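You operate a simulated robot arm through the tools that you are given. There is no shell and no other tool. Be economical: measure what you need, move in short steps, check, and stop when the job is done.

You run a simulated two-armed robot. Do the job below in one go: nothing can be reset, and whatever is moved stays where it is left.

JOB
On the end bench top, fold the striped cloth in half, so that it is half as wide.

It is judged by the outcome, as a careful person would: the job done as asked, and still so three seconds after it is handed in. It fails if anything else is knocked over, pushed out of place, dropped, spilled or broken. Flat cloth is picked up by pressing the open fingertips on it (5 to 10 N) and closing them slowly along it; thin cloth reads only 2 to 8 mm in the jaws.

ROBOT AND FRAMES
Two 7-joint arms with two-finger parallel grippers on one trunk, on a base that drives. Base frame: it is fixed to the floor where the robot stands at the start and does not move with it; the origin is under the middle of the robot, x ahead of it, y to its left, z up. Units: m, rad, N and s.
The left shoulder is at the start at [0.07, 0.163, 1.17], the right one opposite. Places, roughly: end bench top [0.6, -0.2, 0.8]. Payload 3.43 kg a hand.
The TCP of each hand is the grasp point between the finger pads, 0.034 m short of the fingertips. In the tool frame z runs along the fingers and y along their closing line. Largest opening 0.128 m; finger width 0.024, thickness 0.012; the body of the gripper, 0.048 by 0.13 m, starts 0.096 m behind the TCP.
Orientation is told as [roll, pitch, yaw] about the base's x, y, z axes, in that order, counted from this pose: with the fingers straight down and closing along the base's y, the tool's x points along the base's -x, its y along +y and its z along -z.

CONTROLS
- The arms move only by the tool nudge_tool. It takes "left_commands", "right_commands" or both (then of equal length, played together; a hand with none holds still); each is a list of rows, each a list of 7 numbers: the shift along the tool's x, y, z in m, then the turn, a rotation vector about the tool's x, y, z in rad, then the gripper command, from -1 (fully open) to 1 (shut), values between in proportion. In form: [[x, y, z, rx, ry, rz, claw], ...]. A call has 1 to 8 rows; each row is the pose to reach, as a shift and turn from the pose commanded when the call began, along the tool's axes at that moment. Each row takes 0.2 s and may step no farther than 0.05 m and 0.15 rad from the row before; otherwise, or with a gripper value out of range, the whole call is refused. Where a pose cannot be reached the arm comes as near as it can. A force on the tool above 40 N (or 10 N above the force at the start of the call, whichever is more), or a blocked arm, ends the call early, and 0.2 s more pass. The fingers move at their own pace (about 0.153 m/s each) and stop on an object; they squeeze with about 39 N. The grip force told is the motor's: it shows also when the fingers shut on nothing. Time passes only in rows, and 0.2 s behind the last, so rows that repeat a pose let the fingers close. The reply holds the time, the measured pose of the TCP, the force on the tool along the base axes, the opening and the grip force, in the units named above and with some noise, and new pictures: "pictures" is both (left out), scene, wrist or none (wrist: the cameras of the hands that moved).
- Cameras (640 x 400 px; columns grow to the right, rows downward): "scene" is now at [0.1296, -0.0061, 1.3796]; the picture's right is [-0.07, -1.00, 0.00], its down [-0.73, 0.05, -0.68] and it looks along [0.68, -0.05, -0.73] (base axes); focal length 263 px, centre (320, 200). "left" rides on the left gripper at [0.076, 0.011, -0.16] in its tool frame; the picture's right is [-0.15, 0.99, 0.00], its down [-0.88, -0.13, -0.46] and it looks along [-0.45, -0.07, 0.89] (tool axes); focal length 234 px, centre (320, 200). "right" rides on the right gripper at [0.076, -0.011, -0.16] in its tool frame; the picture's right is [0.15, 0.99, 0.00], its down [-0.88, 0.13, -0.46] and it looks along [-0.45, 0.07, 0.89] (tool axes); focal length 234 px, centre (320, 200). There is no depth. A picture from a camera that has moved, and an enlarged one, comes with that camera's place and axes in the base frame and with its lens.
- raise_lower(by): slides the trunk up (or, below 0, down) by that many m; the arms and the scene camera ride with it, the base frame stays. It gives what a move gives, with no picture.
- base_move(legs): drives the robot by 1 to 6 legs, each [ahead, left, turn to the left] in m, m and rad, along the robot's own axes; the way and the turn of a leg run together, so that a leg with both is an arc; at most 1.5 m and 3.142 rad a leg. The arms and the cameras ride along, it lands a little off, and it stops where it bumps. It gives what a move gives, and a new picture of the scene camera.
- aim_head(pan, tilt): turns the head with the scene camera to pan (to the left, within 1.501 rad either way) and tilt (down, from -0.506 to 1.204), counted from straight ahead of the robot. It gives what a move gives, and a new picture of the scene camera.
- zoom(camera, box): a new picture of the part [left, top, right, bottom] of that camera's present view, enlarged. No time passes.
- job_done(): hands the job in; it is judged then, once.

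Go step by step. Nothing tells you exact positions but the pictures and the camera data: compare them with the known pose of the tool, close in by small moves and look again before you grip or let go. The budget is 120 turns and 170 pictures, counting those below and the enlarged ones. Unless the task says otherwise, let go and move clear before handing in, and close with one line.

The tools are called after "Request:" by a JSON object that holds its "method" and its "body". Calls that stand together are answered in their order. nudge_tool: Moves the arms, as the interface text tells. Its arguments: {"type":"object","properties":{"left_commands":{"type":"array","items":{"type":"array","items":{"type":"number"}}},"right_commands":{"type":"array","items":{"type":"array","items":{"type":"number"}}},"pictures":{"type":"string","enum":["both","scene","wrist","none"]}},"required":[]} The other tools are called the same way: raise_lower (by) slides the trunk up or down; base_move (legs) drives the base; aim_head (pan, tilt) turns the head that bears the scene camera; zoom (camera, box) takes an enlarged picture of a part of a camera's view; job_done () hands the job in.

At the start:

```text
time: 0.0
left_position: [0.5727, 0.2002, 1.0071]
left_ee_rot: [-0.001, 0.001, 0.0]
left_contact_force: [-0.7, -0.8, 0.0]
left_finger_gap: 0.1281
left_gripper_force: 0.1
right_position: [0.6224, -0.3177, 1.0333]
right_ee_rot: [0.001, 0.0, 0.0]
right_contact_force: [0.4, -0.4, 0.2]
right_finger_gap: 0.1282
right_gripper_force: 0.1
trunk travel left (down, up): [-0.65, 0.29]
robot x, y, heading: [-0.0025, 0.0031, 0.004]
head pan, tilt: [-0.072, 0.824]
```

scene: 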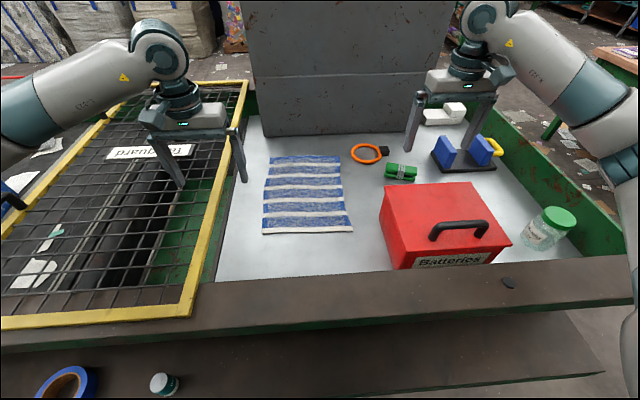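
right: 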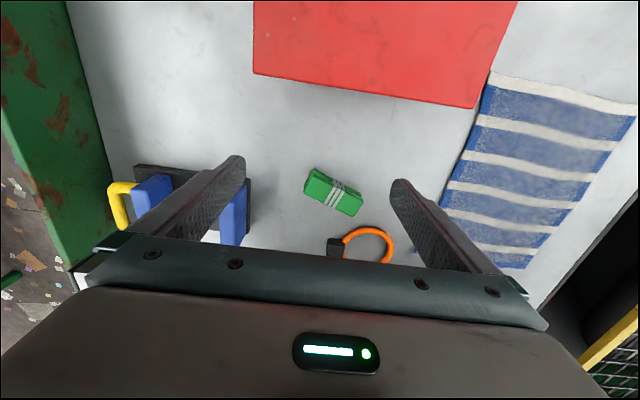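
left: 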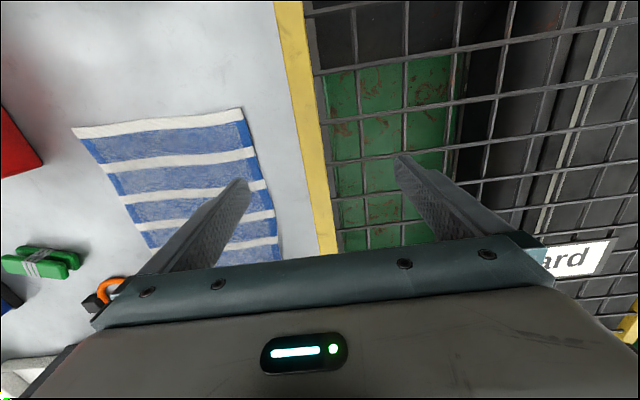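

The striped cloth lies flat at about x 0.55–0.89, y −0.13 to +0.12. I plan to fold its left edge over onto its right edge, but the far corners look out of reach, so first I'll check for room to drive forward.

Request:
{"method": "aim_head", "body": {"pan": 0, "tilt": 1.204}}

```text
time: 0.8
left_position: [0.5728, 0.1989, 1.0071]
left_ee_rot: [0.0, -0.001, 0.0]
left_contact_force: [-0.1, 0.1, -0.1]
left_finger_gap: 0.1282
left_gripper_force: 0.0
right_position: [0.6214, -0.3168, 1.0335]
right_ee_rot: [0.0, 0.0, -0.001]
right_contact_force: [-0.3, 0.1, -1.0]
right_finger_gap: 0.128
right_gripper_force: 0.1
trunk travel left (down, up): [-0.65, 0.29]
robot x, y, heading: [0.0024, 0.001, -0.002]
head pan, tilt: [0.0, 1.201]
camera scene: at [0.1064, -0.0003, 1.354], right [0.0, -1.0, 0.0], down [-0.93, 0.0, -0.36], along [0.36, 0.0, -0.93], focal length 263 px, centre (320, 200)
```

scene: 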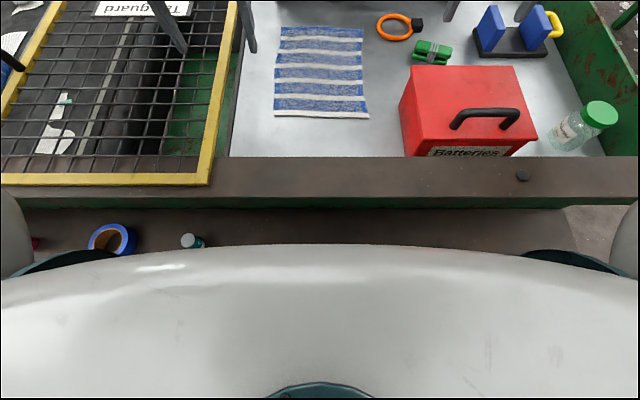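

There's little room to drive forward because the lower shelf is close. Instead I'll reach the far corner with the left hand tilted slightly, moving above the cloth.

Request:
{"method": "aim_head", "body": {"pan": 0, "tilt": 0.82}}

Request:
{"method": "nudge_tool", "body": {"left_commands": [[-0.045, -0.018, 0, 0, -0.06, 0, -1], [-0.09, -0.036, 0, 0, -0.12, 0, -0.5], [-0.135, -0.054, 0, 0, -0.18, 0, 0], [-0.18, -0.072, 0.015, 0, -0.24, 0, 0.53], [-0.225, -0.09, 0.03, 0, -0.3, 0, 0.53], [-0.267, -0.109, 0.05, 0, -0.36, 0, 0.53], [-0.267, -0.109, 0.05, 0, -0.36, 0, 0.53]]}}

```text
time: 1.7
left_position: [0.5737, 0.1999, 1.0074]
left_ee_rot: [0.001, 0.0, 0.001]
left_contact_force: [0.1, -0.4, -0.4]
left_finger_gap: 0.128
left_gripper_force: 0.1
right_position: [0.6228, -0.318, 1.034]
right_ee_rot: [0.0, -0.001, 0.0]
right_contact_force: [0.5, 1.1, 0.0]
right_finger_gap: 0.1282
right_gripper_force: 0.0
trunk travel left (down, up): [-0.65, 0.29]
robot x, y, heading: [0.0008, -0.0005, 0.0]
head pan, tilt: [0.0, 0.82]
camera scene: at [0.13, -0.0003, 1.3799], right [0.0, -1.0, 0.0], down [-0.73, 0.0, -0.68], along [0.68, 0.0, -0.73], focal length 263 px, centre (320, 200)
```

scene: 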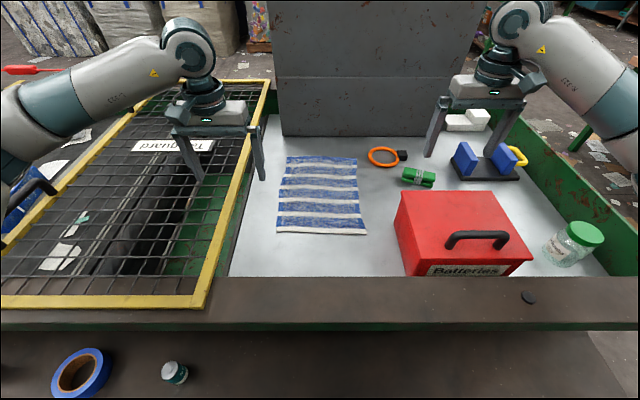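

```text
refused: row 4 steps farther than a row can; nothing moved
```

Refused on step size only; I'll use smaller steps.

Request:
{"method": "nudge_tool", "body": {"left_commands": [[-0.038, -0.016, 0, 0, -0.06, 0, -1], [-0.076, -0.032, 0, 0, -0.12, 0, -0.5], [-0.114, -0.048, 0.01, 0, -0.18, 0, 0], [-0.152, -0.064, 0.02, 0, -0.24, 0, 0.53], [-0.19, -0.08, 0.03, 0, -0.3, 0, 0.53], [-0.228, -0.095, 0.04, 0, -0.36, 0, 0.53], [-0.267, -0.109, 0.05, 0, -0.36, 0, 0.53], [-0.267, -0.109, 0.05, 0, -0.36, 0, 0.53]]}}

```text
time: 3.5
left_position: [0.8414, 0.0918, 0.9578]
left_ee_rot: [-0.002, -0.363, 0.0]
left_contact_force: [-0.8, -0.4, -0.2]
left_finger_gap: 0.0299
left_gripper_force: 0.2
right_position: [0.622, -0.3166, 1.0356]
right_ee_rot: [-0.003, 0.001, -0.001]
right_contact_force: [-0.1, 0.3, -0.6]
right_finger_gap: 0.1281
right_gripper_force: 0.1
trunk travel left (down, up): [-0.65, 0.29]
robot x, y, heading: [-0.0026, 0.0011, -0.004]
head pan, tilt: [0.0, 0.82]
camera scene: at [0.129, 0.0009, 1.3801], right [0.0, -1.0, 0.0], down [-0.73, 0.0, -0.68], along [0.68, 0.0, -0.73], focal length 263 px, centre (320, 200)
camera left: at [0.7126, 0.103, 1.0807], right [0.14, 0.99, 0.05], down [0.66, -0.13, 0.74], along [0.74, -0.07, -0.67], focal length 234 px, centre (320, 200)
```

scene: 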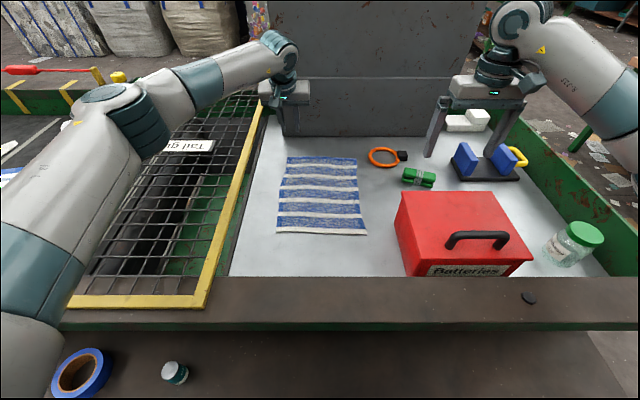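
left: 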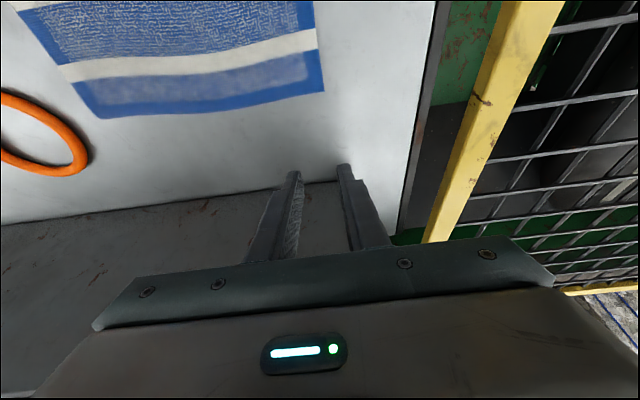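

The reach is good. Comparing the two views puts the surface nearer z ≈ 0.85, with the far-left corner at about (0.81, 0.106). I'll back up over the corner and look again.

Request:
{"method": "nudge_tool", "body": {"left_commands": [[0.04, 0, 0.005, 0, 0, 0, 0.53], [0.081, 0, 0.013, 0, 0, 0, 0.53], [0.081, 0, 0.013, 0, 0, 0, 0.53]]}}

```text
time: 4.3
left_position: [0.7698, 0.089, 0.9174]
left_ee_rot: [0.001, -0.358, 0.001]
left_contact_force: [0.1, -0.2, 0.2]
left_finger_gap: 0.03
left_gripper_force: 0.1
right_position: [0.6232, -0.3177, 1.0336]
right_ee_rot: [0.001, 0.0, -0.001]
right_contact_force: [-0.2, -0.4, -0.6]
right_finger_gap: 0.1281
right_gripper_force: 0.0
trunk travel left (down, up): [-0.65, 0.29]
robot x, y, heading: [-0.001, -0.0004, 0.001]
head pan, tilt: [0.0, 0.82]
camera scene: at [0.1306, -0.0011, 1.3799], right [0.0, -1.0, 0.0], down [-0.73, 0.0, -0.68], along [0.68, 0.0, -0.73], focal length 263 px, centre (320, 200)
camera left: at [0.6414, 0.1005, 1.0395], right [0.14, 0.99, 0.05], down [0.66, -0.13, 0.74], along [0.74, -0.07, -0.67], focal length 234 px, centre (320, 200)
```

scene: 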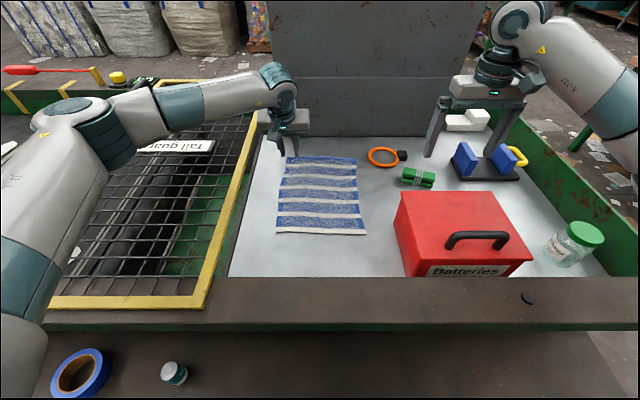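
left: 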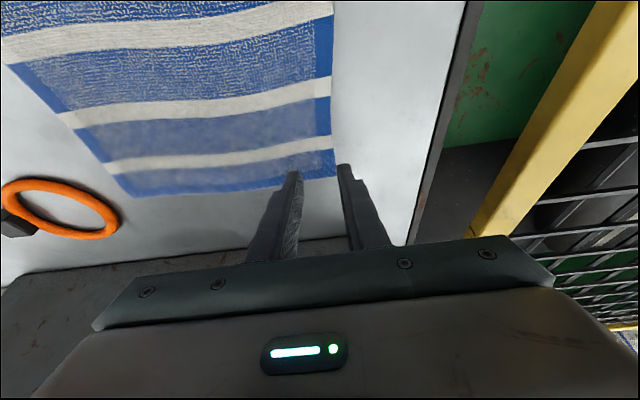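

This triangulates the surface at z ≈ 0.857 and the corner at about (0.81, 0.105). I'll shift slightly inward and press down gently.

Request:
{"method": "nudge_tool", "body": {"left_commands": [[0.0, -0.009, 0.01, 0, 0, 0, 0.53], [-0.001, -0.009, 0.018, 0, 0, 0, 0.53], [-0.001, -0.009, 0.022, 0, 0, 0, 0.53], [-0.001, -0.009, 0.024, 0, 0, 0, 0.53]]}}

```text
time: 5.3
left_position: [0.7792, 0.0818, 0.8953]
left_ee_rot: [0.0, -0.36, -0.001]
left_contact_force: [0.2, -0.2, 0.2]
left_finger_gap: 0.0301
left_gripper_force: 0.2
right_position: [0.6231, -0.3179, 1.0342]
right_ee_rot: [0.001, 0.0, 0.0]
right_contact_force: [0.0, 0.4, 0.4]
right_finger_gap: 0.1278
right_gripper_force: 0.1
trunk travel left (down, up): [-0.65, 0.29]
robot x, y, heading: [0.0022, 0.0006, 0.004]
head pan, tilt: [0.0, 0.82]
camera scene: at [0.1302, -0.0005, 1.3799], right [0.0, -1.0, 0.0], down [-0.73, 0.0, -0.68], along [0.68, 0.0, -0.73], focal length 263 px, centre (320, 200)
camera left: at [0.6505, 0.0926, 1.017], right [0.14, 0.99, 0.05], down [0.66, -0.13, 0.74], along [0.74, -0.07, -0.67], focal length 234 px, centre (320, 200)
```

scene: 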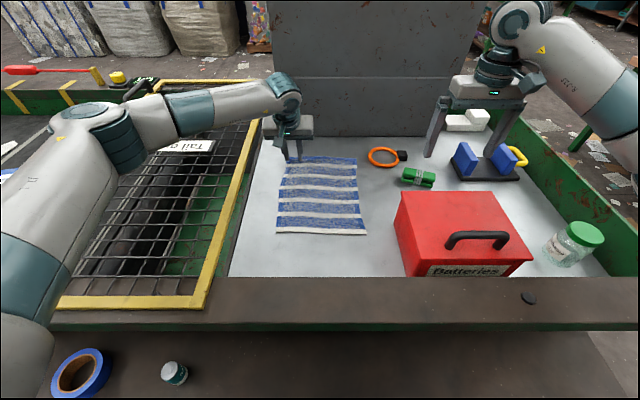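
left: 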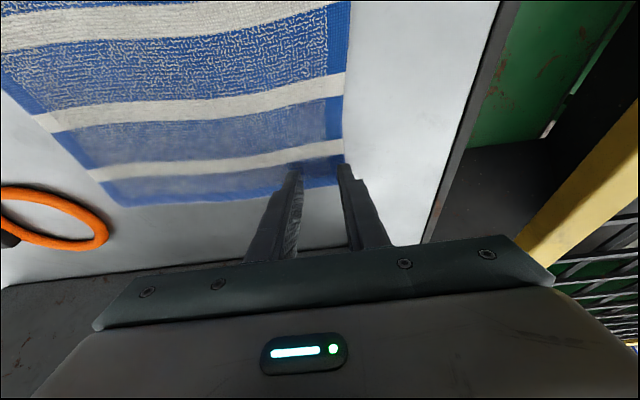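

No contact yet; I'll lower in small vertical steps.

Request:
{"method": "nudge_tool", "body": {"left_commands": [[0.0014, -0.001, 0.0037, 0, 0, 0, 0.53], [0.0028, -0.001, 0.0074, 0, 0, 0, 0.53]], "pictures": "none"}}

Request:
{"method": "nudge_tool", "body": {"left_commands": [[0.0014, 0, 0.0037, 0, 0, 0, 0.53]], "pictures": "wrist"}}

```text
time: 5.9
left_position: [0.7775, 0.0808, 0.8891]
left_ee_rot: [0.001, -0.364, 0.0]
left_contact_force: [0.9, 0.2, 6.7]
left_finger_gap: 0.03
left_gripper_force: 0.1
right_position: [0.6219, -0.3164, 1.0347]
right_ee_rot: [-0.001, 0.0, 0.0]
right_contact_force: [0.0, -0.4, 0.6]
right_finger_gap: 0.1282
right_gripper_force: 0.0
trunk travel left (down, up): [-0.65, 0.29]
robot x, y, heading: [0.0004, -0.0005, 0.001]
head pan, tilt: [0.0, 0.82]
```

```text
time: 6.3
left_position: [0.7776, 0.0812, 0.8894]
left_ee_rot: [-0.002, -0.368, 0.001]
left_contact_force: [1.8, 2.2, 25.5]
left_finger_gap: 0.03
left_gripper_force: 0.0
right_position: [0.6201, -0.3171, 1.0361]
right_ee_rot: [-0.001, -0.003, 0.0]
right_contact_force: [0.1, 0.1, 0.5]
right_finger_gap: 0.128
right_gripper_force: 0.1
trunk travel left (down, up): [-0.65, 0.29]
robot x, y, heading: [0.0011, -0.0012, -0.002]
head pan, tilt: [0.0, 0.82]
camera left: at [0.6487, 0.092, 1.0095], right [0.14, 0.99, 0.05], down [0.66, -0.13, 0.74], along [0.74, -0.07, -0.67], focal length 234 px, centre (320, 200)
```

left: 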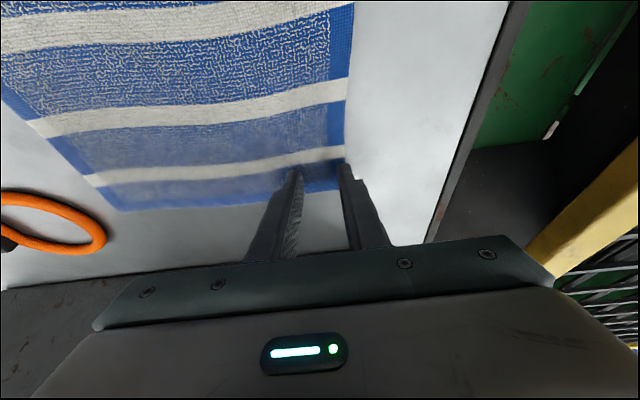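

Contact, but pressing too hard at 25 N. I'll ease off to about 7 N and close slowly.

Request:
{"method": "nudge_tool", "body": {"left_commands": [[-0.0013, 0, -0.0034, 0, 0, 0, 0.53], [-0.0013, 0, -0.0034, 0, 0, 0, 0.63], [-0.0013, 0, -0.0034, 0, 0, 0, 0.72], [-0.0013, 0, -0.0034, 0, 0, 0, 0.8], [-0.0013, 0, -0.0034, 0, 0, 0, 0.87], [-0.0013, 0, -0.0034, 0, 0, 0, 0.94], [-0.0013, 0, -0.0034, 0, 0, 0, 1], [-0.0013, 0, -0.0034, 0, 0, 0, 1]], "pictures": "wrist"}}

```text
time: 8.1
left_position: [0.7769, 0.0808, 0.8879]
left_ee_rot: [-0.001, -0.364, -0.001]
left_contact_force: [-0.9, 0.0, 21.5]
left_finger_gap: 0.0033
left_gripper_force: 38.3
right_position: [0.6207, -0.3166, 1.0355]
right_ee_rot: [-0.001, -0.003, 0.001]
right_contact_force: [0.5, -0.3, 0.1]
right_finger_gap: 0.128
right_gripper_force: 0.0
trunk travel left (down, up): [-0.65, 0.29]
robot x, y, heading: [-0.0009, 0.0037, 0.001]
head pan, tilt: [0.0, 0.82]
camera left: at [0.648, 0.092, 1.0103], right [0.14, 0.99, 0.05], down [0.66, -0.13, 0.74], along [0.74, -0.07, -0.67], focal length 234 px, centre (320, 200)
```

left: 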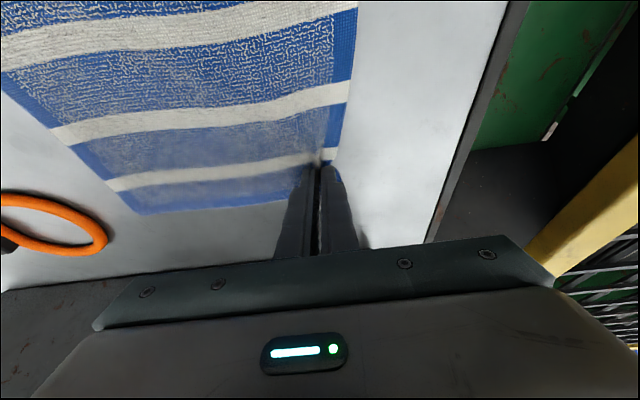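

The left hand has the cloth (3.3 mm reading). I'll lift it slightly to check and bring the right hand around toward the near-left corner, clear of the toolbox.

Request:
{"method": "nudge_tool", "body": {"left_commands": [[-0.002, 0, -0.005, 0, 0, 0, 1], [-0.003, 0, -0.008, 0, 0, 0, 1], [-0.003, 0, -0.008, 0, 0, 0, 1], [-0.003, 0, -0.008, 0, 0, 0, 1], [-0.003, 0, -0.008, 0, 0, 0, 1], [-0.003, 0, -0.008, 0, 0, 0, 1], [-0.003, 0, -0.008, 0, 0, 0, 1], [-0.003, 0, -0.008, 0, 0, 0, 1]], "right_commands": [[0, 0.044, -0.015, 0, 0, 0, -1], [0, 0.088, -0.03, 0, 0, 0, -0.5], [0, 0.134, -0.03, 0, 0, 0, 0], [0.02, 0.178, -0.03, 0, 0, 0, 0.53], [0.04, 0.222, -0.03, 0, 0, 0, 0.53], [0.06, 0.266, -0.03, 0, 0, 0, 0.53], [0.08, 0.31, -0.03, 0, 0, 0, 0.53], [0.091, 0.355, -0.03, 0, 0, 0, 0.53]]}}

```text
time: 9.9
left_position: [0.7787, 0.0818, 0.8948]
left_ee_rot: [-0.001, -0.359, 0.001]
left_contact_force: [-0.7, -0.5, -0.1]
left_finger_gap: 0.0035
left_gripper_force: 38.0
right_position: [0.5317, 0.0396, 1.0639]
right_ee_rot: [-0.002, 0.001, 0.0]
right_contact_force: [-0.1, 0.1, 0.5]
right_finger_gap: 0.0302
right_gripper_force: 0.0
trunk travel left (down, up): [-0.65, 0.29]
robot x, y, heading: [-0.0004, 0.0, -0.0]
head pan, tilt: [0.0, 0.82]
camera scene: at [0.13, 0.0021, 1.3799], right [0.0, -1.0, 0.0], down [-0.73, 0.0, -0.68], along [0.68, 0.0, -0.73], focal length 263 px, centre (320, 200)
camera right: at [0.4566, 0.0295, 1.2227], right [-0.15, 0.99, 0.0], down [0.88, 0.13, 0.46], along [0.45, 0.07, -0.89], focal length 234 px, centre (320, 200)
camera left: at [0.6503, 0.0937, 1.0166], right [0.14, 0.99, 0.05], down [0.66, -0.13, 0.74], along [0.74, -0.07, -0.67], focal length 234 px, centre (320, 200)
```

scene: 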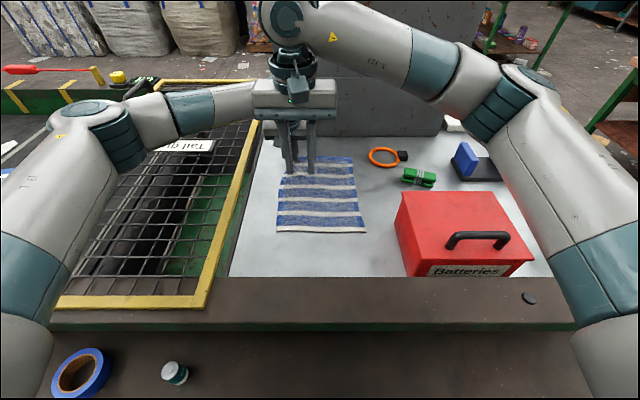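
right: 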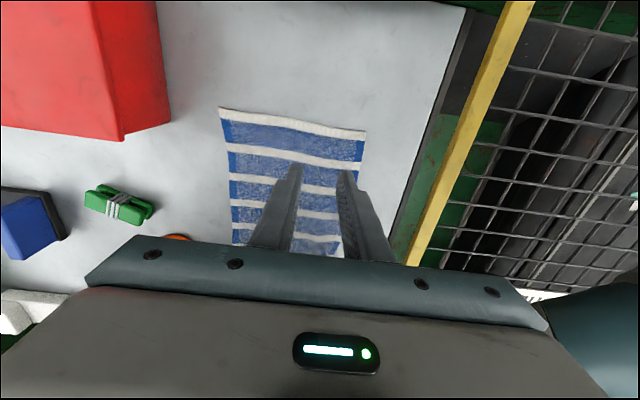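
left: 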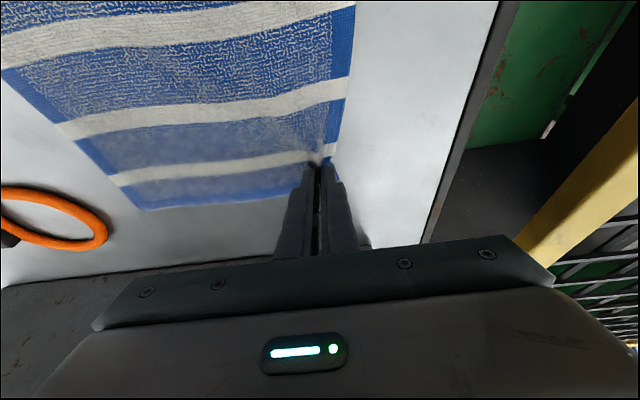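

The near-left corner is at about (0.514, 0.110). I'll lower the right hand to just above (0.535, 0.084).

Request:
{"method": "nudge_tool", "body": {"right_commands": [[-0.003, 0.02, 0.04, 0, 0, 0, 0.53], [-0.003, 0.044, 0.08, 0, 0, 0, 0.53], [-0.003, 0.044, 0.12, 0, 0, 0, 0.53], [-0.003, 0.044, 0.15, 0, 0, 0, 0.53], [-0.003, 0.044, 0.165, 0, 0, 0, 0.53]]}}

```text
time: 11.1
left_position: [0.7794, 0.0805, 0.8941]
left_ee_rot: [-0.001, -0.361, 0.001]
left_contact_force: [0.6, -0.6, 0.8]
left_finger_gap: 0.0035
left_gripper_force: 37.8
right_position: [0.5349, 0.0821, 0.8981]
right_ee_rot: [0.0, -0.001, -0.001]
right_contact_force: [0.9, -0.8, 0.6]
right_finger_gap: 0.0298
right_gripper_force: 0.0
trunk travel left (down, up): [-0.65, 0.29]
robot x, y, heading: [-0.0012, -0.0013, -0.0]
head pan, tilt: [0.0, 0.82]
camera scene: at [0.1301, -0.0005, 1.38], right [0.0, -1.0, 0.0], down [-0.73, 0.0, -0.68], along [0.68, 0.0, -0.73], focal length 263 px, centre (320, 200)
camera right: at [0.4597, 0.0703, 1.0577], right [-0.15, 0.99, 0.0], down [0.88, 0.13, 0.46], along [0.45, 0.07, -0.89], focal length 234 px, centre (320, 200)
```

scene: 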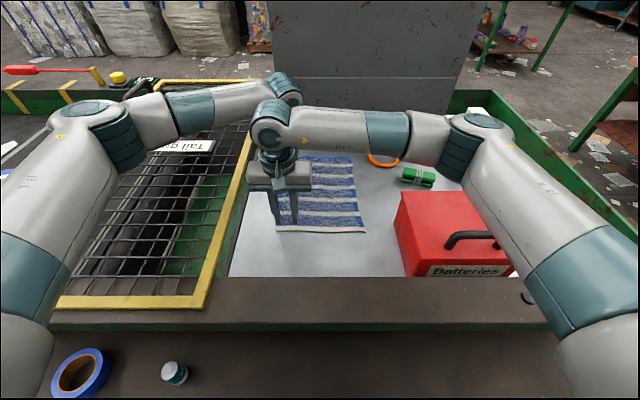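
right: 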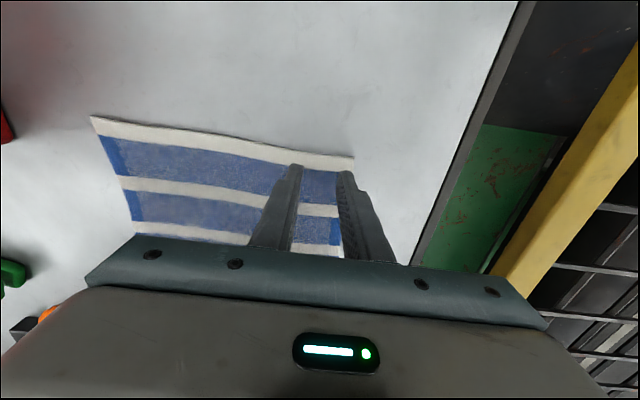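

Request:
{"method": "nudge_tool", "body": {"right_commands": [[0, -0.002, 0.005, 0, 0, 0, 0.53], [0, -0.002, 0.009, 0, 0, 0, 0.53]], "pictures": "none"}}

```text
time: 11.7
left_position: [0.7779, 0.0819, 0.8941]
left_ee_rot: [0.0, -0.36, 0.001]
left_contact_force: [-0.6, -0.1, 0.0]
left_finger_gap: 0.0033
left_gripper_force: 38.0
right_position: [0.5341, 0.0807, 0.8901]
right_ee_rot: [-0.001, 0.001, 0.0]
right_contact_force: [0.1, -0.5, 0.2]
right_finger_gap: 0.03
right_gripper_force: 0.0
trunk travel left (down, up): [-0.65, 0.29]
robot x, y, heading: [-0.0012, -0.0037, 0.005]
head pan, tilt: [0.0, 0.82]
```

Not touching yet; I'll lower further.

Request:
{"method": "nudge_tool", "body": {"right_commands": [[0, 0, 0.003, 0, 0, 0, 0.53], [0, 0, 0.005, 0, 0, 0, 0.53]], "pictures": "none"}}

```text
time: 12.3
left_position: [0.7776, 0.0826, 0.895]
left_ee_rot: [0.0, -0.362, 0.001]
left_contact_force: [0.1, 0.7, -0.9]
left_finger_gap: 0.0032
left_gripper_force: 38.0
right_position: [0.5345, 0.0799, 0.8875]
right_ee_rot: [0.002, -0.002, 0.0]
right_contact_force: [2.2, 0.7, 13.9]
right_finger_gap: 0.0301
right_gripper_force: 0.0
trunk travel left (down, up): [-0.65, 0.29]
robot x, y, heading: [-0.0003, -0.0009, 0.0]
head pan, tilt: [0.0, 0.82]
```

Contact at 14 N; I'll ease off about 1 mm and close slowly.

Request:
{"method": "nudge_tool", "body": {"right_commands": [[0, 0, -0.001, 0, 0, 0, 0.53], [0, 0, -0.001, 0, 0, 0, 0.63], [0, 0, -0.001, 0, 0, 0, 0.72], [0, 0, -0.001, 0, 0, 0, 0.8], [0, 0, -0.001, 0, 0, 0, 0.87], [0, 0, -0.001, 0, 0, 0, 0.94], [0, 0, -0.001, 0, 0, 0, 1], [0, 0, -0.001, 0, 0, 0, 1]], "pictures": "wrist"}}

```text
time: 14.1
left_position: [0.7779, 0.0805, 0.8956]
left_ee_rot: [0.001, -0.36, -0.001]
left_contact_force: [0.2, -0.7, 0.4]
left_finger_gap: 0.0035
left_gripper_force: 37.4
right_position: [0.5345, 0.0794, 0.8867]
right_ee_rot: [0.001, -0.002, 0.0]
right_contact_force: [-0.3, -0.7, 17.0]
right_finger_gap: 0.0045
right_gripper_force: 38.9
trunk travel left (down, up): [-0.65, 0.29]
robot x, y, heading: [-0.0028, 0.0006, 0.001]
head pan, tilt: [0.0, 0.82]
camera right: at [0.4584, 0.068, 1.0459], right [-0.15, 0.99, 0.0], down [0.88, 0.13, 0.46], along [0.45, 0.07, -0.89], focal length 234 px, centre (320, 200)
```

right: 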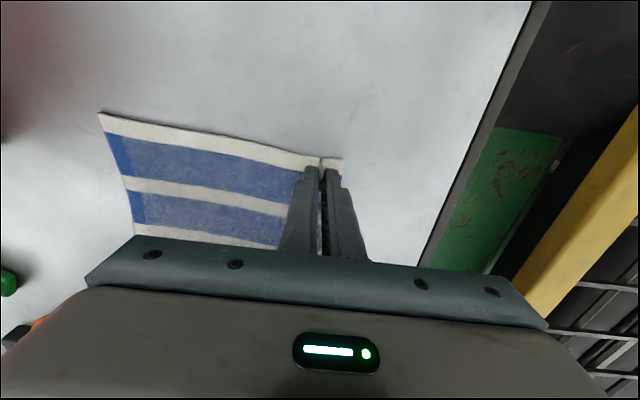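

Both corners are held, but the grips sit about 2.5 cm inside the edge and that margin would double back when folded over. I'll let go gently and re-grip right at the edge.

Request:
{"method": "nudge_tool", "body": {"left_commands": [[0.002, 0, 0.004, 0, 0, 0, 1], [0.002, 0, 0.004, 0, 0, 0, 0.7], [0.002, 0, 0.004, 0, 0, 0, 0.5], [0.001, 0, 0.0, 0, 0, 0, 0.5], [-0.006, 0, -0.018, 0, 0, 0, 0.5], [-0.006, 0.024, -0.018, 0, 0, 0, 0.65], [-0.006, 0.024, -0.018, 0, 0, 0, 0.65]], "right_commands": [[0, 0, -0.002, 0, 0, 0, 1], [0, 0, -0.002, 0, 0, 0, 0.7], [0, 0, -0.002, 0, 0, 0, 0.5], [0, 0, -0.008, 0, 0, 0, 0.5], [0, 0, -0.025, 0, 0, 0, 0.5], [0, 0.026, -0.025, 0, 0, 0, 0.65], [0, 0.026, -0.025, 0, 0, 0, 0.65]], "pictures": "wrist"}}

```text
time: 15.7
left_position: [0.7785, 0.1045, 0.9156]
left_ee_rot: [0.002, -0.36, -0.002]
left_contact_force: [0.7, -0.8, 0.4]
left_finger_gap: 0.0225
left_gripper_force: 0.2
right_position: [0.5354, 0.1052, 0.9122]
right_ee_rot: [0.001, -0.001, -0.001]
right_contact_force: [0.3, -0.5, 0.1]
right_finger_gap: 0.0225
right_gripper_force: 0.1
trunk travel left (down, up): [-0.65, 0.29]
robot x, y, heading: [0.0016, 0.001, -0.004]
head pan, tilt: [0.0, 0.82]
camera right: at [0.4595, 0.0932, 1.0712], right [-0.15, 0.99, 0.0], down [0.88, 0.13, 0.46], along [0.45, 0.07, -0.89], focal length 234 px, centre (320, 200)
camera left: at [0.6502, 0.1147, 1.0365], right [0.14, 0.99, 0.05], down [0.66, -0.13, 0.74], along [0.74, -0.07, -0.67], focal length 234 px, centre (320, 200)
```

right: 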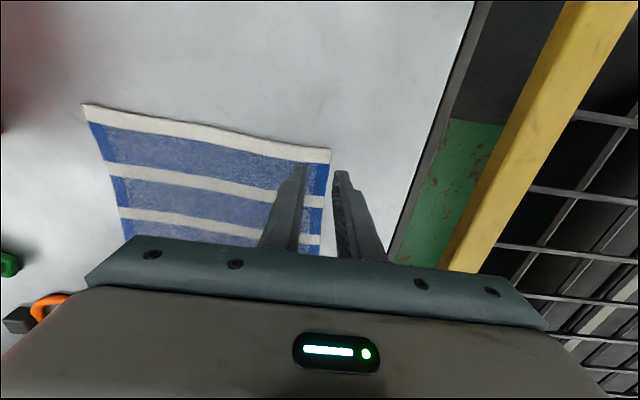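
left: 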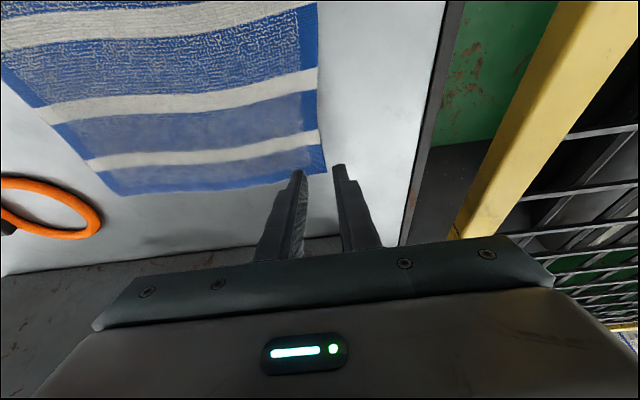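

The cloth relaxed flat. Its edge now sits between the finger pads of both hands, at y about 0.112 near and 0.108 far. I'll descend both.

Request:
{"method": "nudge_tool", "body": {"left_commands": [[0.003, 0, 0.0084, 0, 0, 0, 0.65], [0.0065, 0, 0.0168, 0, 0, 0, 0.65], [0.009, 0, 0.0234, 0, 0, 0, 0.65]], "right_commands": [[0, 0, 0.009, 0, 0, 0, 0.65], [0, 0, 0.018, 0, 0, 0, 0.65], [0, 0, 0.024, 0, 0, 0, 0.65]], "pictures": "none"}}

```text
time: 16.5
left_position: [0.778, 0.1065, 0.8886]
left_ee_rot: [-0.001, -0.362, 0.0]
left_contact_force: [0.7, 0.0, 1.6]
left_finger_gap: 0.0226
left_gripper_force: 0.0
right_position: [0.5348, 0.1067, 0.8876]
right_ee_rot: [0.0, 0.0, 0.0]
right_contact_force: [0.7, -0.5, 2.1]
right_finger_gap: 0.0226
right_gripper_force: 0.2
trunk travel left (down, up): [-0.65, 0.29]
robot x, y, heading: [-0.0005, 0.0013, 0.001]
head pan, tilt: [0.0, 0.82]
```

Request:
{"method": "nudge_tool", "body": {"left_commands": [[0.0006, 0, 0.0015, 0, 0, 0, 0.65], [0.0006, 0, 0.0015, 0, 0, 0, 0.65]], "right_commands": [[0, 0, 0.0012, 0, 0, 0, 0.65], [0, 0, 0.0012, 0, 0, 0, 0.65]], "pictures": "wrist"}}

```text
time: 17.1
left_position: [0.7775, 0.1051, 0.8887]
left_ee_rot: [0.0, -0.362, 0.0]
left_contact_force: [1.2, 0.7, 7.0]
left_finger_gap: 0.0225
left_gripper_force: 0.1
right_position: [0.5337, 0.1057, 0.8869]
right_ee_rot: [0.001, -0.003, 0.001]
right_contact_force: [0.8, 0.1, 7.9]
right_finger_gap: 0.0224
right_gripper_force: 0.0
trunk travel left (down, up): [-0.65, 0.29]
robot x, y, heading: [0.0028, 0.0004, 0.003]
head pan, tilt: [0.0, 0.82]
camera right: at [0.4593, 0.0942, 1.046], right [-0.15, 0.99, 0.0], down [0.88, 0.13, 0.46], along [0.45, 0.07, -0.89], focal length 234 px, centre (320, 200)
camera left: at [0.6492, 0.1159, 1.0105], right [0.14, 0.99, 0.05], down [0.66, -0.13, 0.74], along [0.74, -0.07, -0.67], focal length 234 px, centre (320, 200)
```

right: 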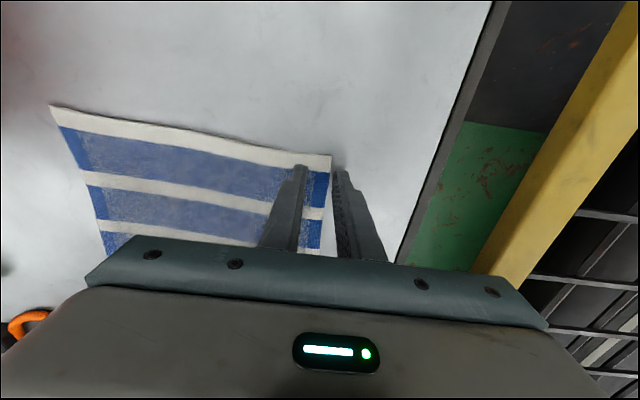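
left: 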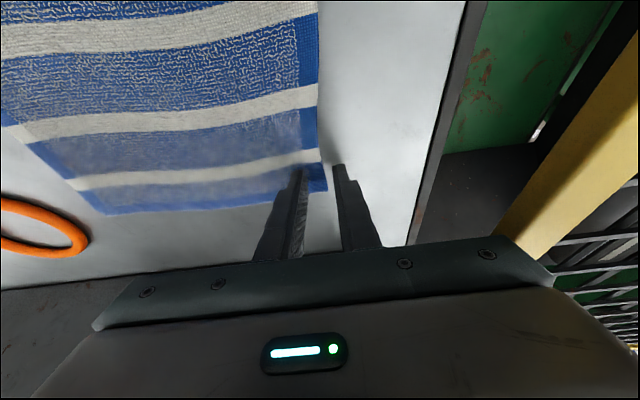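

Both press at about 7 N with the edge just inside the outer fingers. I'll close both slowly.

Request:
{"method": "nudge_tool", "body": {"left_commands": [[0, 0, 0, 0, 0, 0, 0.7], [0, 0, 0, 0, 0, 0, 0.75], [0, 0, 0, 0, 0, 0, 0.8], [0, 0, 0, 0, 0, 0, 0.85], [0, 0, 0, 0, 0, 0, 0.9], [0, 0, 0, 0, 0, 0, 0.95], [0, 0, 0, 0, 0, 0, 1], [0, 0, 0, 0, 0, 0, 1]], "right_commands": [[0, 0, 0, 0, 0, 0, 0.7], [0, 0, 0, 0, 0, 0, 0.75], [0, 0, 0, 0, 0, 0, 0.8], [0, 0, 0, 0, 0, 0, 0.85], [0, 0, 0, 0, 0, 0, 0.9], [0, 0, 0, 0, 0, 0, 0.95], [0, 0, 0, 0, 0, 0, 1], [0, 0, 0, 0, 0, 0, 1]], "pictures": "wrist"}}

```text
time: 18.9
left_position: [0.7766, 0.1042, 0.8885]
left_ee_rot: [0.0, -0.362, 0.0]
left_contact_force: [-0.5, -0.5, 8.7]
left_finger_gap: 0.0024
left_gripper_force: 36.9
right_position: [0.5344, 0.1049, 0.8869]
right_ee_rot: [-0.001, -0.002, -0.001]
right_contact_force: [0.2, -1.1, 6.2]
right_finger_gap: 0.0036
right_gripper_force: 38.1
trunk travel left (down, up): [-0.65, 0.29]
robot x, y, heading: [-0.0035, -0.0044, -0.001]
head pan, tilt: [0.0, 0.82]
camera right: at [0.4587, 0.0939, 1.046], right [-0.15, 0.99, 0.0], down [0.88, 0.13, 0.46], along [0.45, 0.07, -0.89], focal length 234 px, centre (320, 200)
camera left: at [0.6485, 0.1155, 1.0105], right [0.14, 0.99, 0.05], down [0.66, -0.13, 0.74], along [0.74, -0.07, -0.67], focal length 234 px, centre (320, 200)
```

right: 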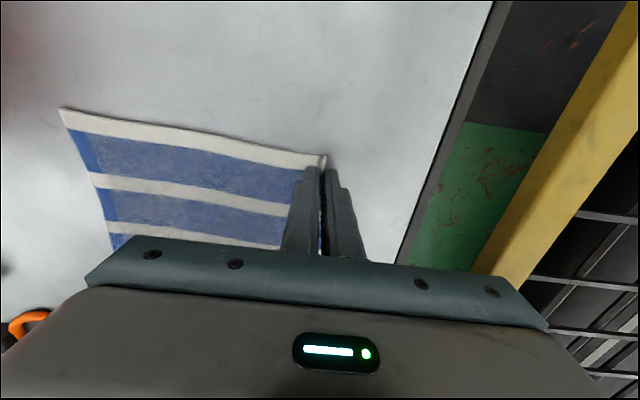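
left: 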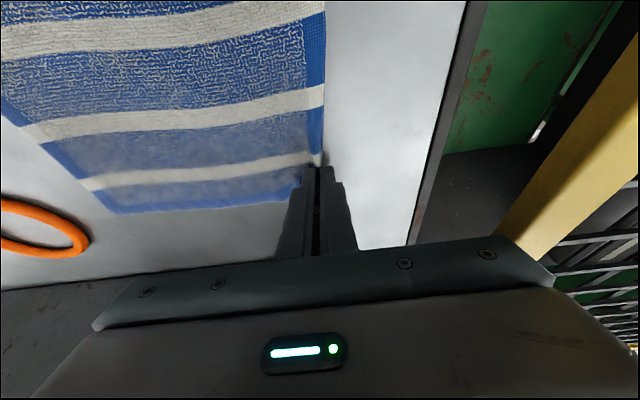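

Both hands hold the very edge (2.4 and 3.6 mm). I'll lift along an arc together and check.

Request:
{"method": "nudge_tool", "body": {"left_commands": [[-0.007, -0.004, -0.0187, 0, 0, 0, 1], [-0.0141, -0.014, -0.0374, 0, 0, 0, 1], [-0.0204, -0.029, -0.0543, 0, 0, 0, 1], [-0.0246, -0.049, -0.0655, 0, 0, 0, 1]], "right_commands": [[0, -0.004, -0.02, 0, 0, 0, 1], [0, -0.014, -0.04, 0, 0, 0, 1], [0, -0.029, -0.058, 0, 0, 0, 1], [0, -0.049, -0.07, 0, 0, 0, 1]]}}

```text
time: 19.9
left_position: [0.7772, 0.0554, 0.9573]
left_ee_rot: [0.001, -0.359, 0.0]
left_contact_force: [-0.4, -0.3, 0.5]
left_finger_gap: 0.0025
left_gripper_force: 37.2
right_position: [0.5344, 0.0564, 0.956]
right_ee_rot: [0.001, -0.001, -0.002]
right_contact_force: [0.7, 0.2, 0.6]
right_finger_gap: 0.0036
right_gripper_force: 37.9
trunk travel left (down, up): [-0.65, 0.29]
robot x, y, heading: [0.0023, -0.0018, 0.001]
head pan, tilt: [0.0, 0.82]
camera scene: at [0.1295, -0.0025, 1.38], right [0.0, -1.0, 0.0], down [-0.73, 0.0, -0.68], along [0.68, 0.0, -0.73], focal length 263 px, centre (320, 200)
camera right: at [0.4588, 0.044, 1.1153], right [-0.15, 0.99, 0.0], down [0.88, 0.13, 0.46], along [0.45, 0.07, -0.89], focal length 234 px, centre (320, 200)
camera left: at [0.6485, 0.0651, 1.0794], right [0.14, 0.99, 0.05], down [0.66, -0.13, 0.74], along [0.74, -0.07, -0.67], focal length 234 px, centre (320, 200)
```

scene: 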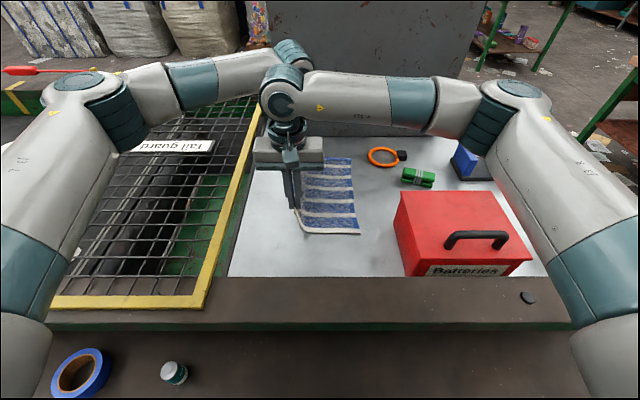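
right: 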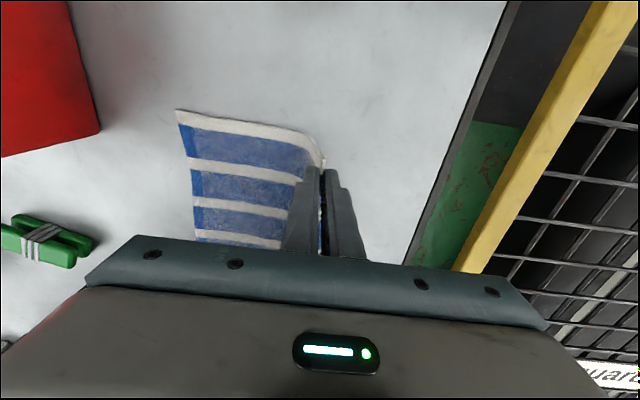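
left: 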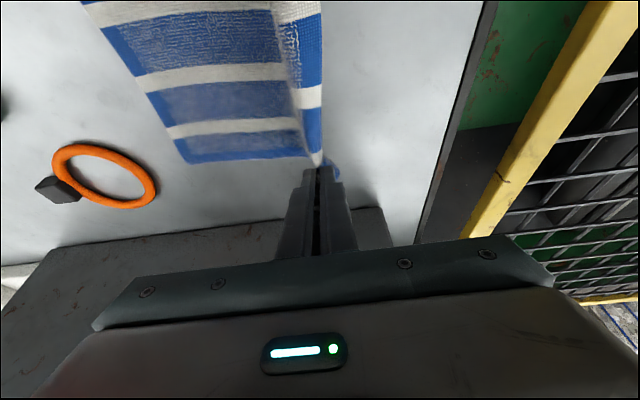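

The lift is clean. The cloth's right edge is now at y ≈ −0.102, so I'll continue the arc over to about y = −0.093, keeping low and short of pulling.

Request:
{"method": "nudge_tool", "body": {"left_commands": [[-0.0035, -0.026, -0.0094, 0, 0, 0, 1], [-0.0042, -0.056, -0.0112, 0, 0, 0, 1], [-0.0018, -0.086, -0.0047, 0, 0, 0, 1], [0.0035, -0.111, 0.0094, 0, 0, 0, 1], [0.0099, -0.131, 0.0262, 0, 0, 0, 1], [0.0155, -0.144, 0.0412, 0, 0, 0, 1], [0.0155, -0.144, 0.0412, 0, 0, 0, 1]], "right_commands": [[0, -0.026, -0.01, 0, 0, 0, 1], [0, -0.056, -0.012, 0, 0, 0, 1], [0, -0.086, -0.005, 0, 0, 0, 1], [0, -0.111, 0.01, 0, 0, 0, 1], [0, -0.131, 0.028, 0, 0, 0, 1], [0, -0.144, 0.044, 0, 0, 0, 1], [0, -0.144, 0.044, 0, 0, 0, 1]]}}

```text
time: 21.5
left_position: [0.7777, -0.0884, 0.9129]
left_ee_rot: [0.0, -0.36, 0.0]
left_contact_force: [-0.6, 0.4, 0.1]
left_finger_gap: 0.0023
left_gripper_force: 36.9
right_position: [0.5341, -0.0875, 0.9129]
right_ee_rot: [0.0, -0.001, 0.0]
right_contact_force: [1.0, -0.1, 0.3]
right_finger_gap: 0.0034
right_gripper_force: 38.0
trunk travel left (down, up): [-0.65, 0.29]
robot x, y, heading: [0.0021, -0.003, -0.005]
head pan, tilt: [0.0, 0.82]
camera scene: at [0.1299, 0.0005, 1.38], right [0.0, -1.0, 0.0], down [-0.73, 0.0, -0.68], along [0.68, 0.0, -0.73], focal length 263 px, centre (320, 200)
camera right: at [0.4595, -0.0987, 1.0702], right [-0.15, 0.99, 0.0], down [0.88, 0.13, 0.46], along [0.45, 0.07, -0.89], focal length 234 px, centre (320, 200)
camera left: at [0.6491, -0.076, 1.035], right [0.14, 0.99, 0.05], down [0.66, -0.13, 0.74], along [0.74, -0.07, -0.67], focal length 234 px, centre (320, 200)
```

scene: 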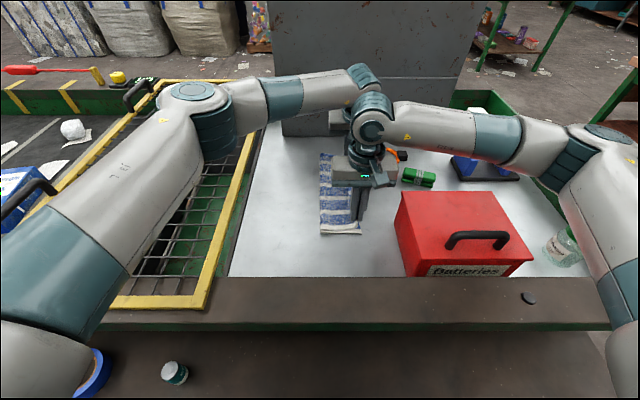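
right: 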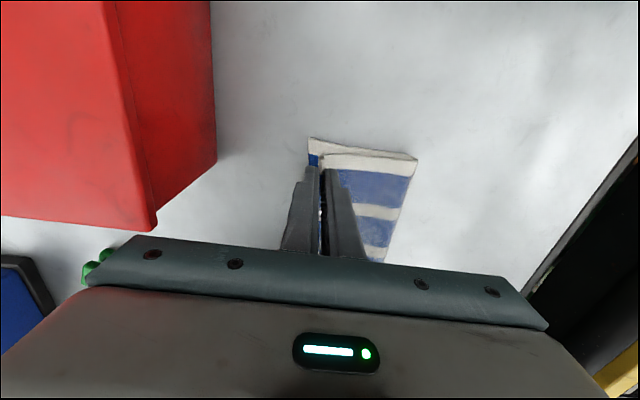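
left: 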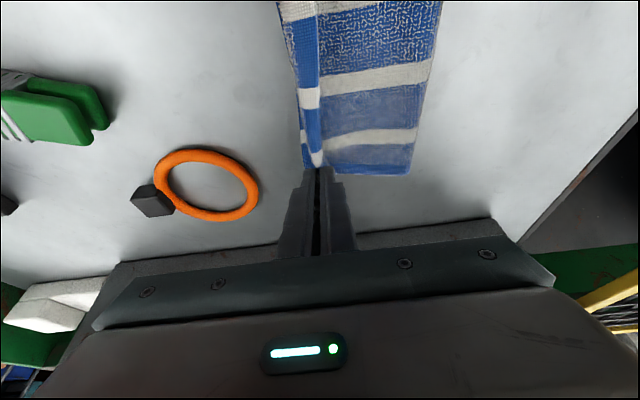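

The fold looks right, with the bottom layer's right edge at y ≈ −0.103. I'll lower with a last 7 mm to the right and look before releasing.

Request:
{"method": "nudge_tool", "body": {"left_commands": [[0.002, -0.005, 0.006, 0, 0, 0, 1], [0.0046, -0.008, 0.012, 0, 0, 0, 1], [0.0063, -0.008, 0.0168, 0, 0, 0, 1]], "right_commands": [[0, -0.005, 0.006, 0, 0, 0, 1], [0, -0.008, 0.013, 0, 0, 0, 1], [0, -0.008, 0.018, 0, 0, 0, 1]], "pictures": "wrist"}}

```text
time: 22.3
left_position: [0.7778, -0.0971, 0.8958]
left_ee_rot: [0.0, -0.361, 0.001]
left_contact_force: [-1.4, -0.9, 1.3]
left_finger_gap: 0.0023
left_gripper_force: 37.2
right_position: [0.5346, -0.096, 0.8945]
right_ee_rot: [0.001, -0.001, 0.001]
right_contact_force: [1.1, 0.0, 1.8]
right_finger_gap: 0.0037
right_gripper_force: 38.1
trunk travel left (down, up): [-0.65, 0.29]
robot x, y, heading: [-0.0013, -0.0018, -0.003]
head pan, tilt: [0.0, 0.82]
camera right: at [0.4595, -0.1069, 1.0529], right [-0.15, 0.99, 0.0], down [0.88, 0.13, 0.46], along [0.45, 0.07, -0.89], focal length 234 px, centre (320, 200)
camera left: at [0.649, -0.0858, 1.0178], right [0.14, 0.99, 0.05], down [0.66, -0.13, 0.74], along [0.74, -0.07, -0.67], focal length 234 px, centre (320, 200)
```

right: 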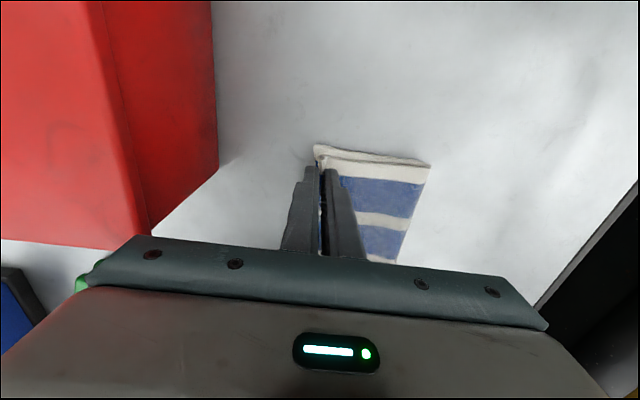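
left: 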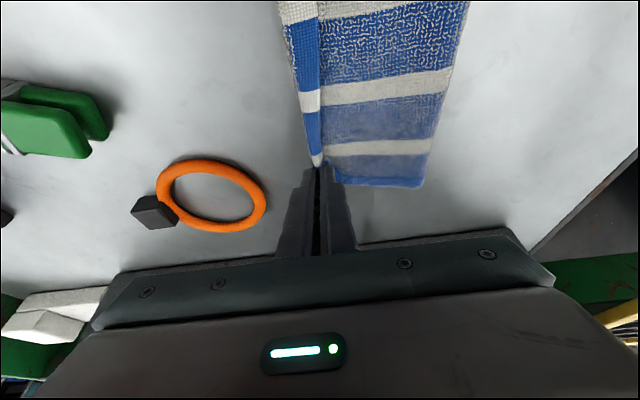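

Edges line up. I'll release with a small opening, then lift straight up.

Request:
{"method": "nudge_tool", "body": {"left_commands": [[0, 0, 0, 0, 0, 0, 0.8], [0, 0, 0, 0, 0, 0, 0.6], [0, 0, 0, 0, 0, 0, 0.5], [-0.004, 0, -0.011, 0, 0, 0, 0.5], [-0.018, 0, -0.047, 0, 0, 0, 0.5], [-0.03, 0, -0.08, 0, 0, 0, 0.5]], "right_commands": [[0, 0, 0, 0, 0, 0, 0.8], [0, 0, 0, 0, 0, 0, 0.6], [0, 0, 0, 0, 0, 0, 0.5], [0, 0, -0.012, 0, 0, 0, 0.5], [0, 0, -0.05, 0, 0, 0, 0.5], [0, 0, -0.085, 0, 0, 0, 0.5]]}}

```text
time: 23.7
left_position: [0.7765, -0.0938, 0.9812]
left_ee_rot: [0.001, -0.361, 0.0]
left_contact_force: [0.6, 0.2, 0.1]
left_finger_gap: 0.0321
left_gripper_force: 0.1
right_position: [0.5347, -0.0951, 0.9802]
right_ee_rot: [0.0, -0.001, 0.001]
right_contact_force: [0.3, 0.2, 0.8]
right_finger_gap: 0.0321
right_gripper_force: 0.0
trunk travel left (down, up): [-0.65, 0.29]
robot x, y, heading: [-0.0001, -0.0015, 0.003]
head pan, tilt: [0.0, 0.82]
camera scene: at [0.1291, 0.0001, 1.3799], right [0.0, -1.0, 0.0], down [-0.73, 0.0, -0.68], along [0.68, 0.0, -0.73], focal length 263 px, centre (320, 200)
camera right: at [0.4585, -0.1068, 1.138], right [-0.15, 0.99, 0.0], down [0.88, 0.13, 0.46], along [0.45, 0.07, -0.89], focal length 234 px, centre (320, 200)
camera left: at [0.6475, -0.0836, 1.1035], right [0.14, 0.99, 0.05], down [0.66, -0.13, 0.74], along [0.74, -0.07, -0.67], focal length 234 px, centre (320, 200)
```

scene: 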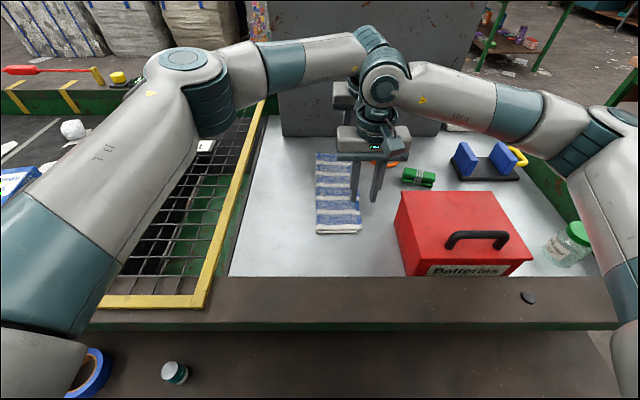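
right: 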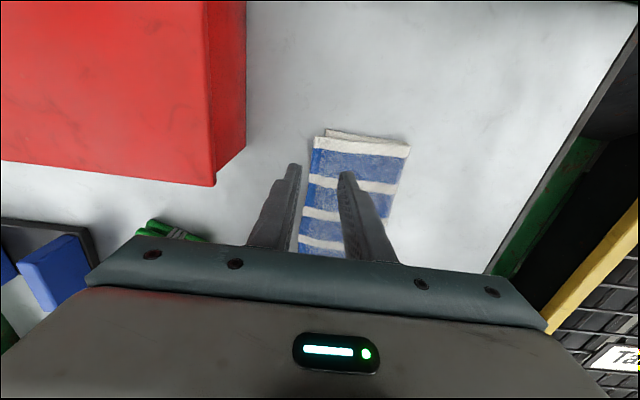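
left: 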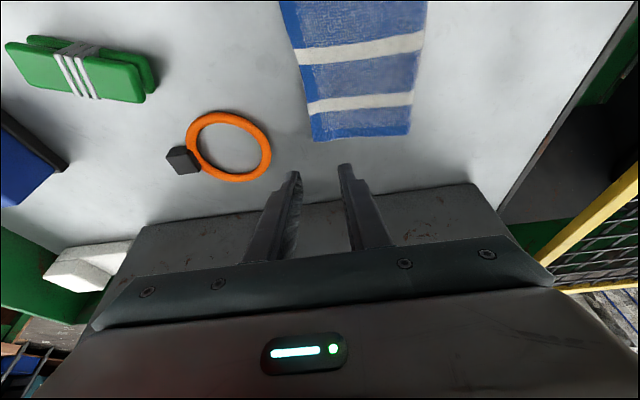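

The cloth is folded cleanly in half. I'll raise both hands and move them clear, then inspect.

Request:
{"method": "nudge_tool", "body": {"left_commands": [[-0.014, 0, -0.037, 0, 0, 0, 0.5], [-0.014, 0.045, -0.037, 0, 0, 0, 0.5], [-0.014, 0.09, -0.037, 0, 0, 0, 0.5], [-0.014, 0.135, -0.037, 0, 0, 0, 0.5], [-0.014, 0.18, -0.037, 0, 0, 0, 0.5], [-0.014, 0.225, -0.037, 0, 0, 0, 0.5], [-0.014, 0.27, -0.037, 0, 0, 0, 0.5], [-0.014, 0.31, -0.037, 0, 0, 0, 0.5]], "right_commands": [[0, 0, -0.045, 0, 0, 0, 0.5], [0, 0, -0.08, 0, 0, 0, 0.5], [-0.03, -0.035, -0.08, 0, 0, 0, 0.5], [-0.06, -0.07, -0.08, 0, 0, 0, 0.5], [-0.08, -0.11, -0.08, 0, 0, 0, 0.5], [-0.08, -0.15, -0.08, 0, 0, 0, 0.5], [-0.08, -0.19, -0.08, 0, 0, 0, 0.5], [-0.08, -0.23, -0.08, 0, 0, 0, 0.5]], "pictures": "scene"}}

Request:
{"method": "zoom", "body": {"camera": "scene", "box": [240, 130, 440, 255]}}

```text
time: 25.5
left_position: [0.7754, 0.2151, 1.0191]
left_ee_rot: [0.0, -0.361, 0.001]
left_contact_force: [0.9, 0.4, 0.3]
left_finger_gap: 0.0321
left_gripper_force: 0.0
right_position: [0.614, -0.3264, 1.0587]
right_ee_rot: [0.0, 0.001, 0.0]
right_contact_force: [-0.2, -0.5, 1.0]
right_finger_gap: 0.0322
right_gripper_force: 0.1
trunk travel left (down, up): [-0.65, 0.29]
robot x, y, heading: [0.0014, -0.0004, -0.001]
head pan, tilt: [0.0, 0.82]
camera scene: at [0.1294, -0.0004, 1.3801], right [0.0, -1.0, 0.0], down [-0.73, 0.0, -0.68], along [0.68, 0.0, -0.73], focal length 263 px, centre (320, 200)
```

scene: 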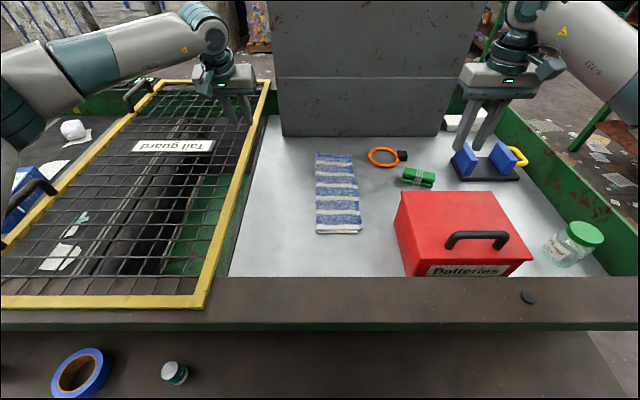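

```text
3.20 times, centred on (340, 192) of scene
camera zoom: at [0.1294, -0.0004, 1.3801], right [0.0, -1.0, 0.0], down [-0.73, 0.0, -0.68], along [0.68, 0.0, -0.73], focal length 840 px, centre (256, 224)
```

zoom: 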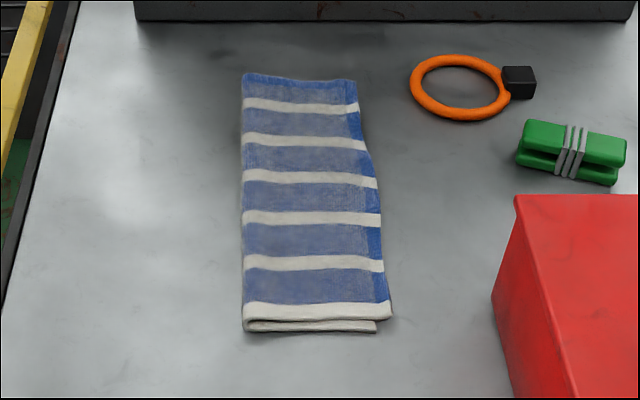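

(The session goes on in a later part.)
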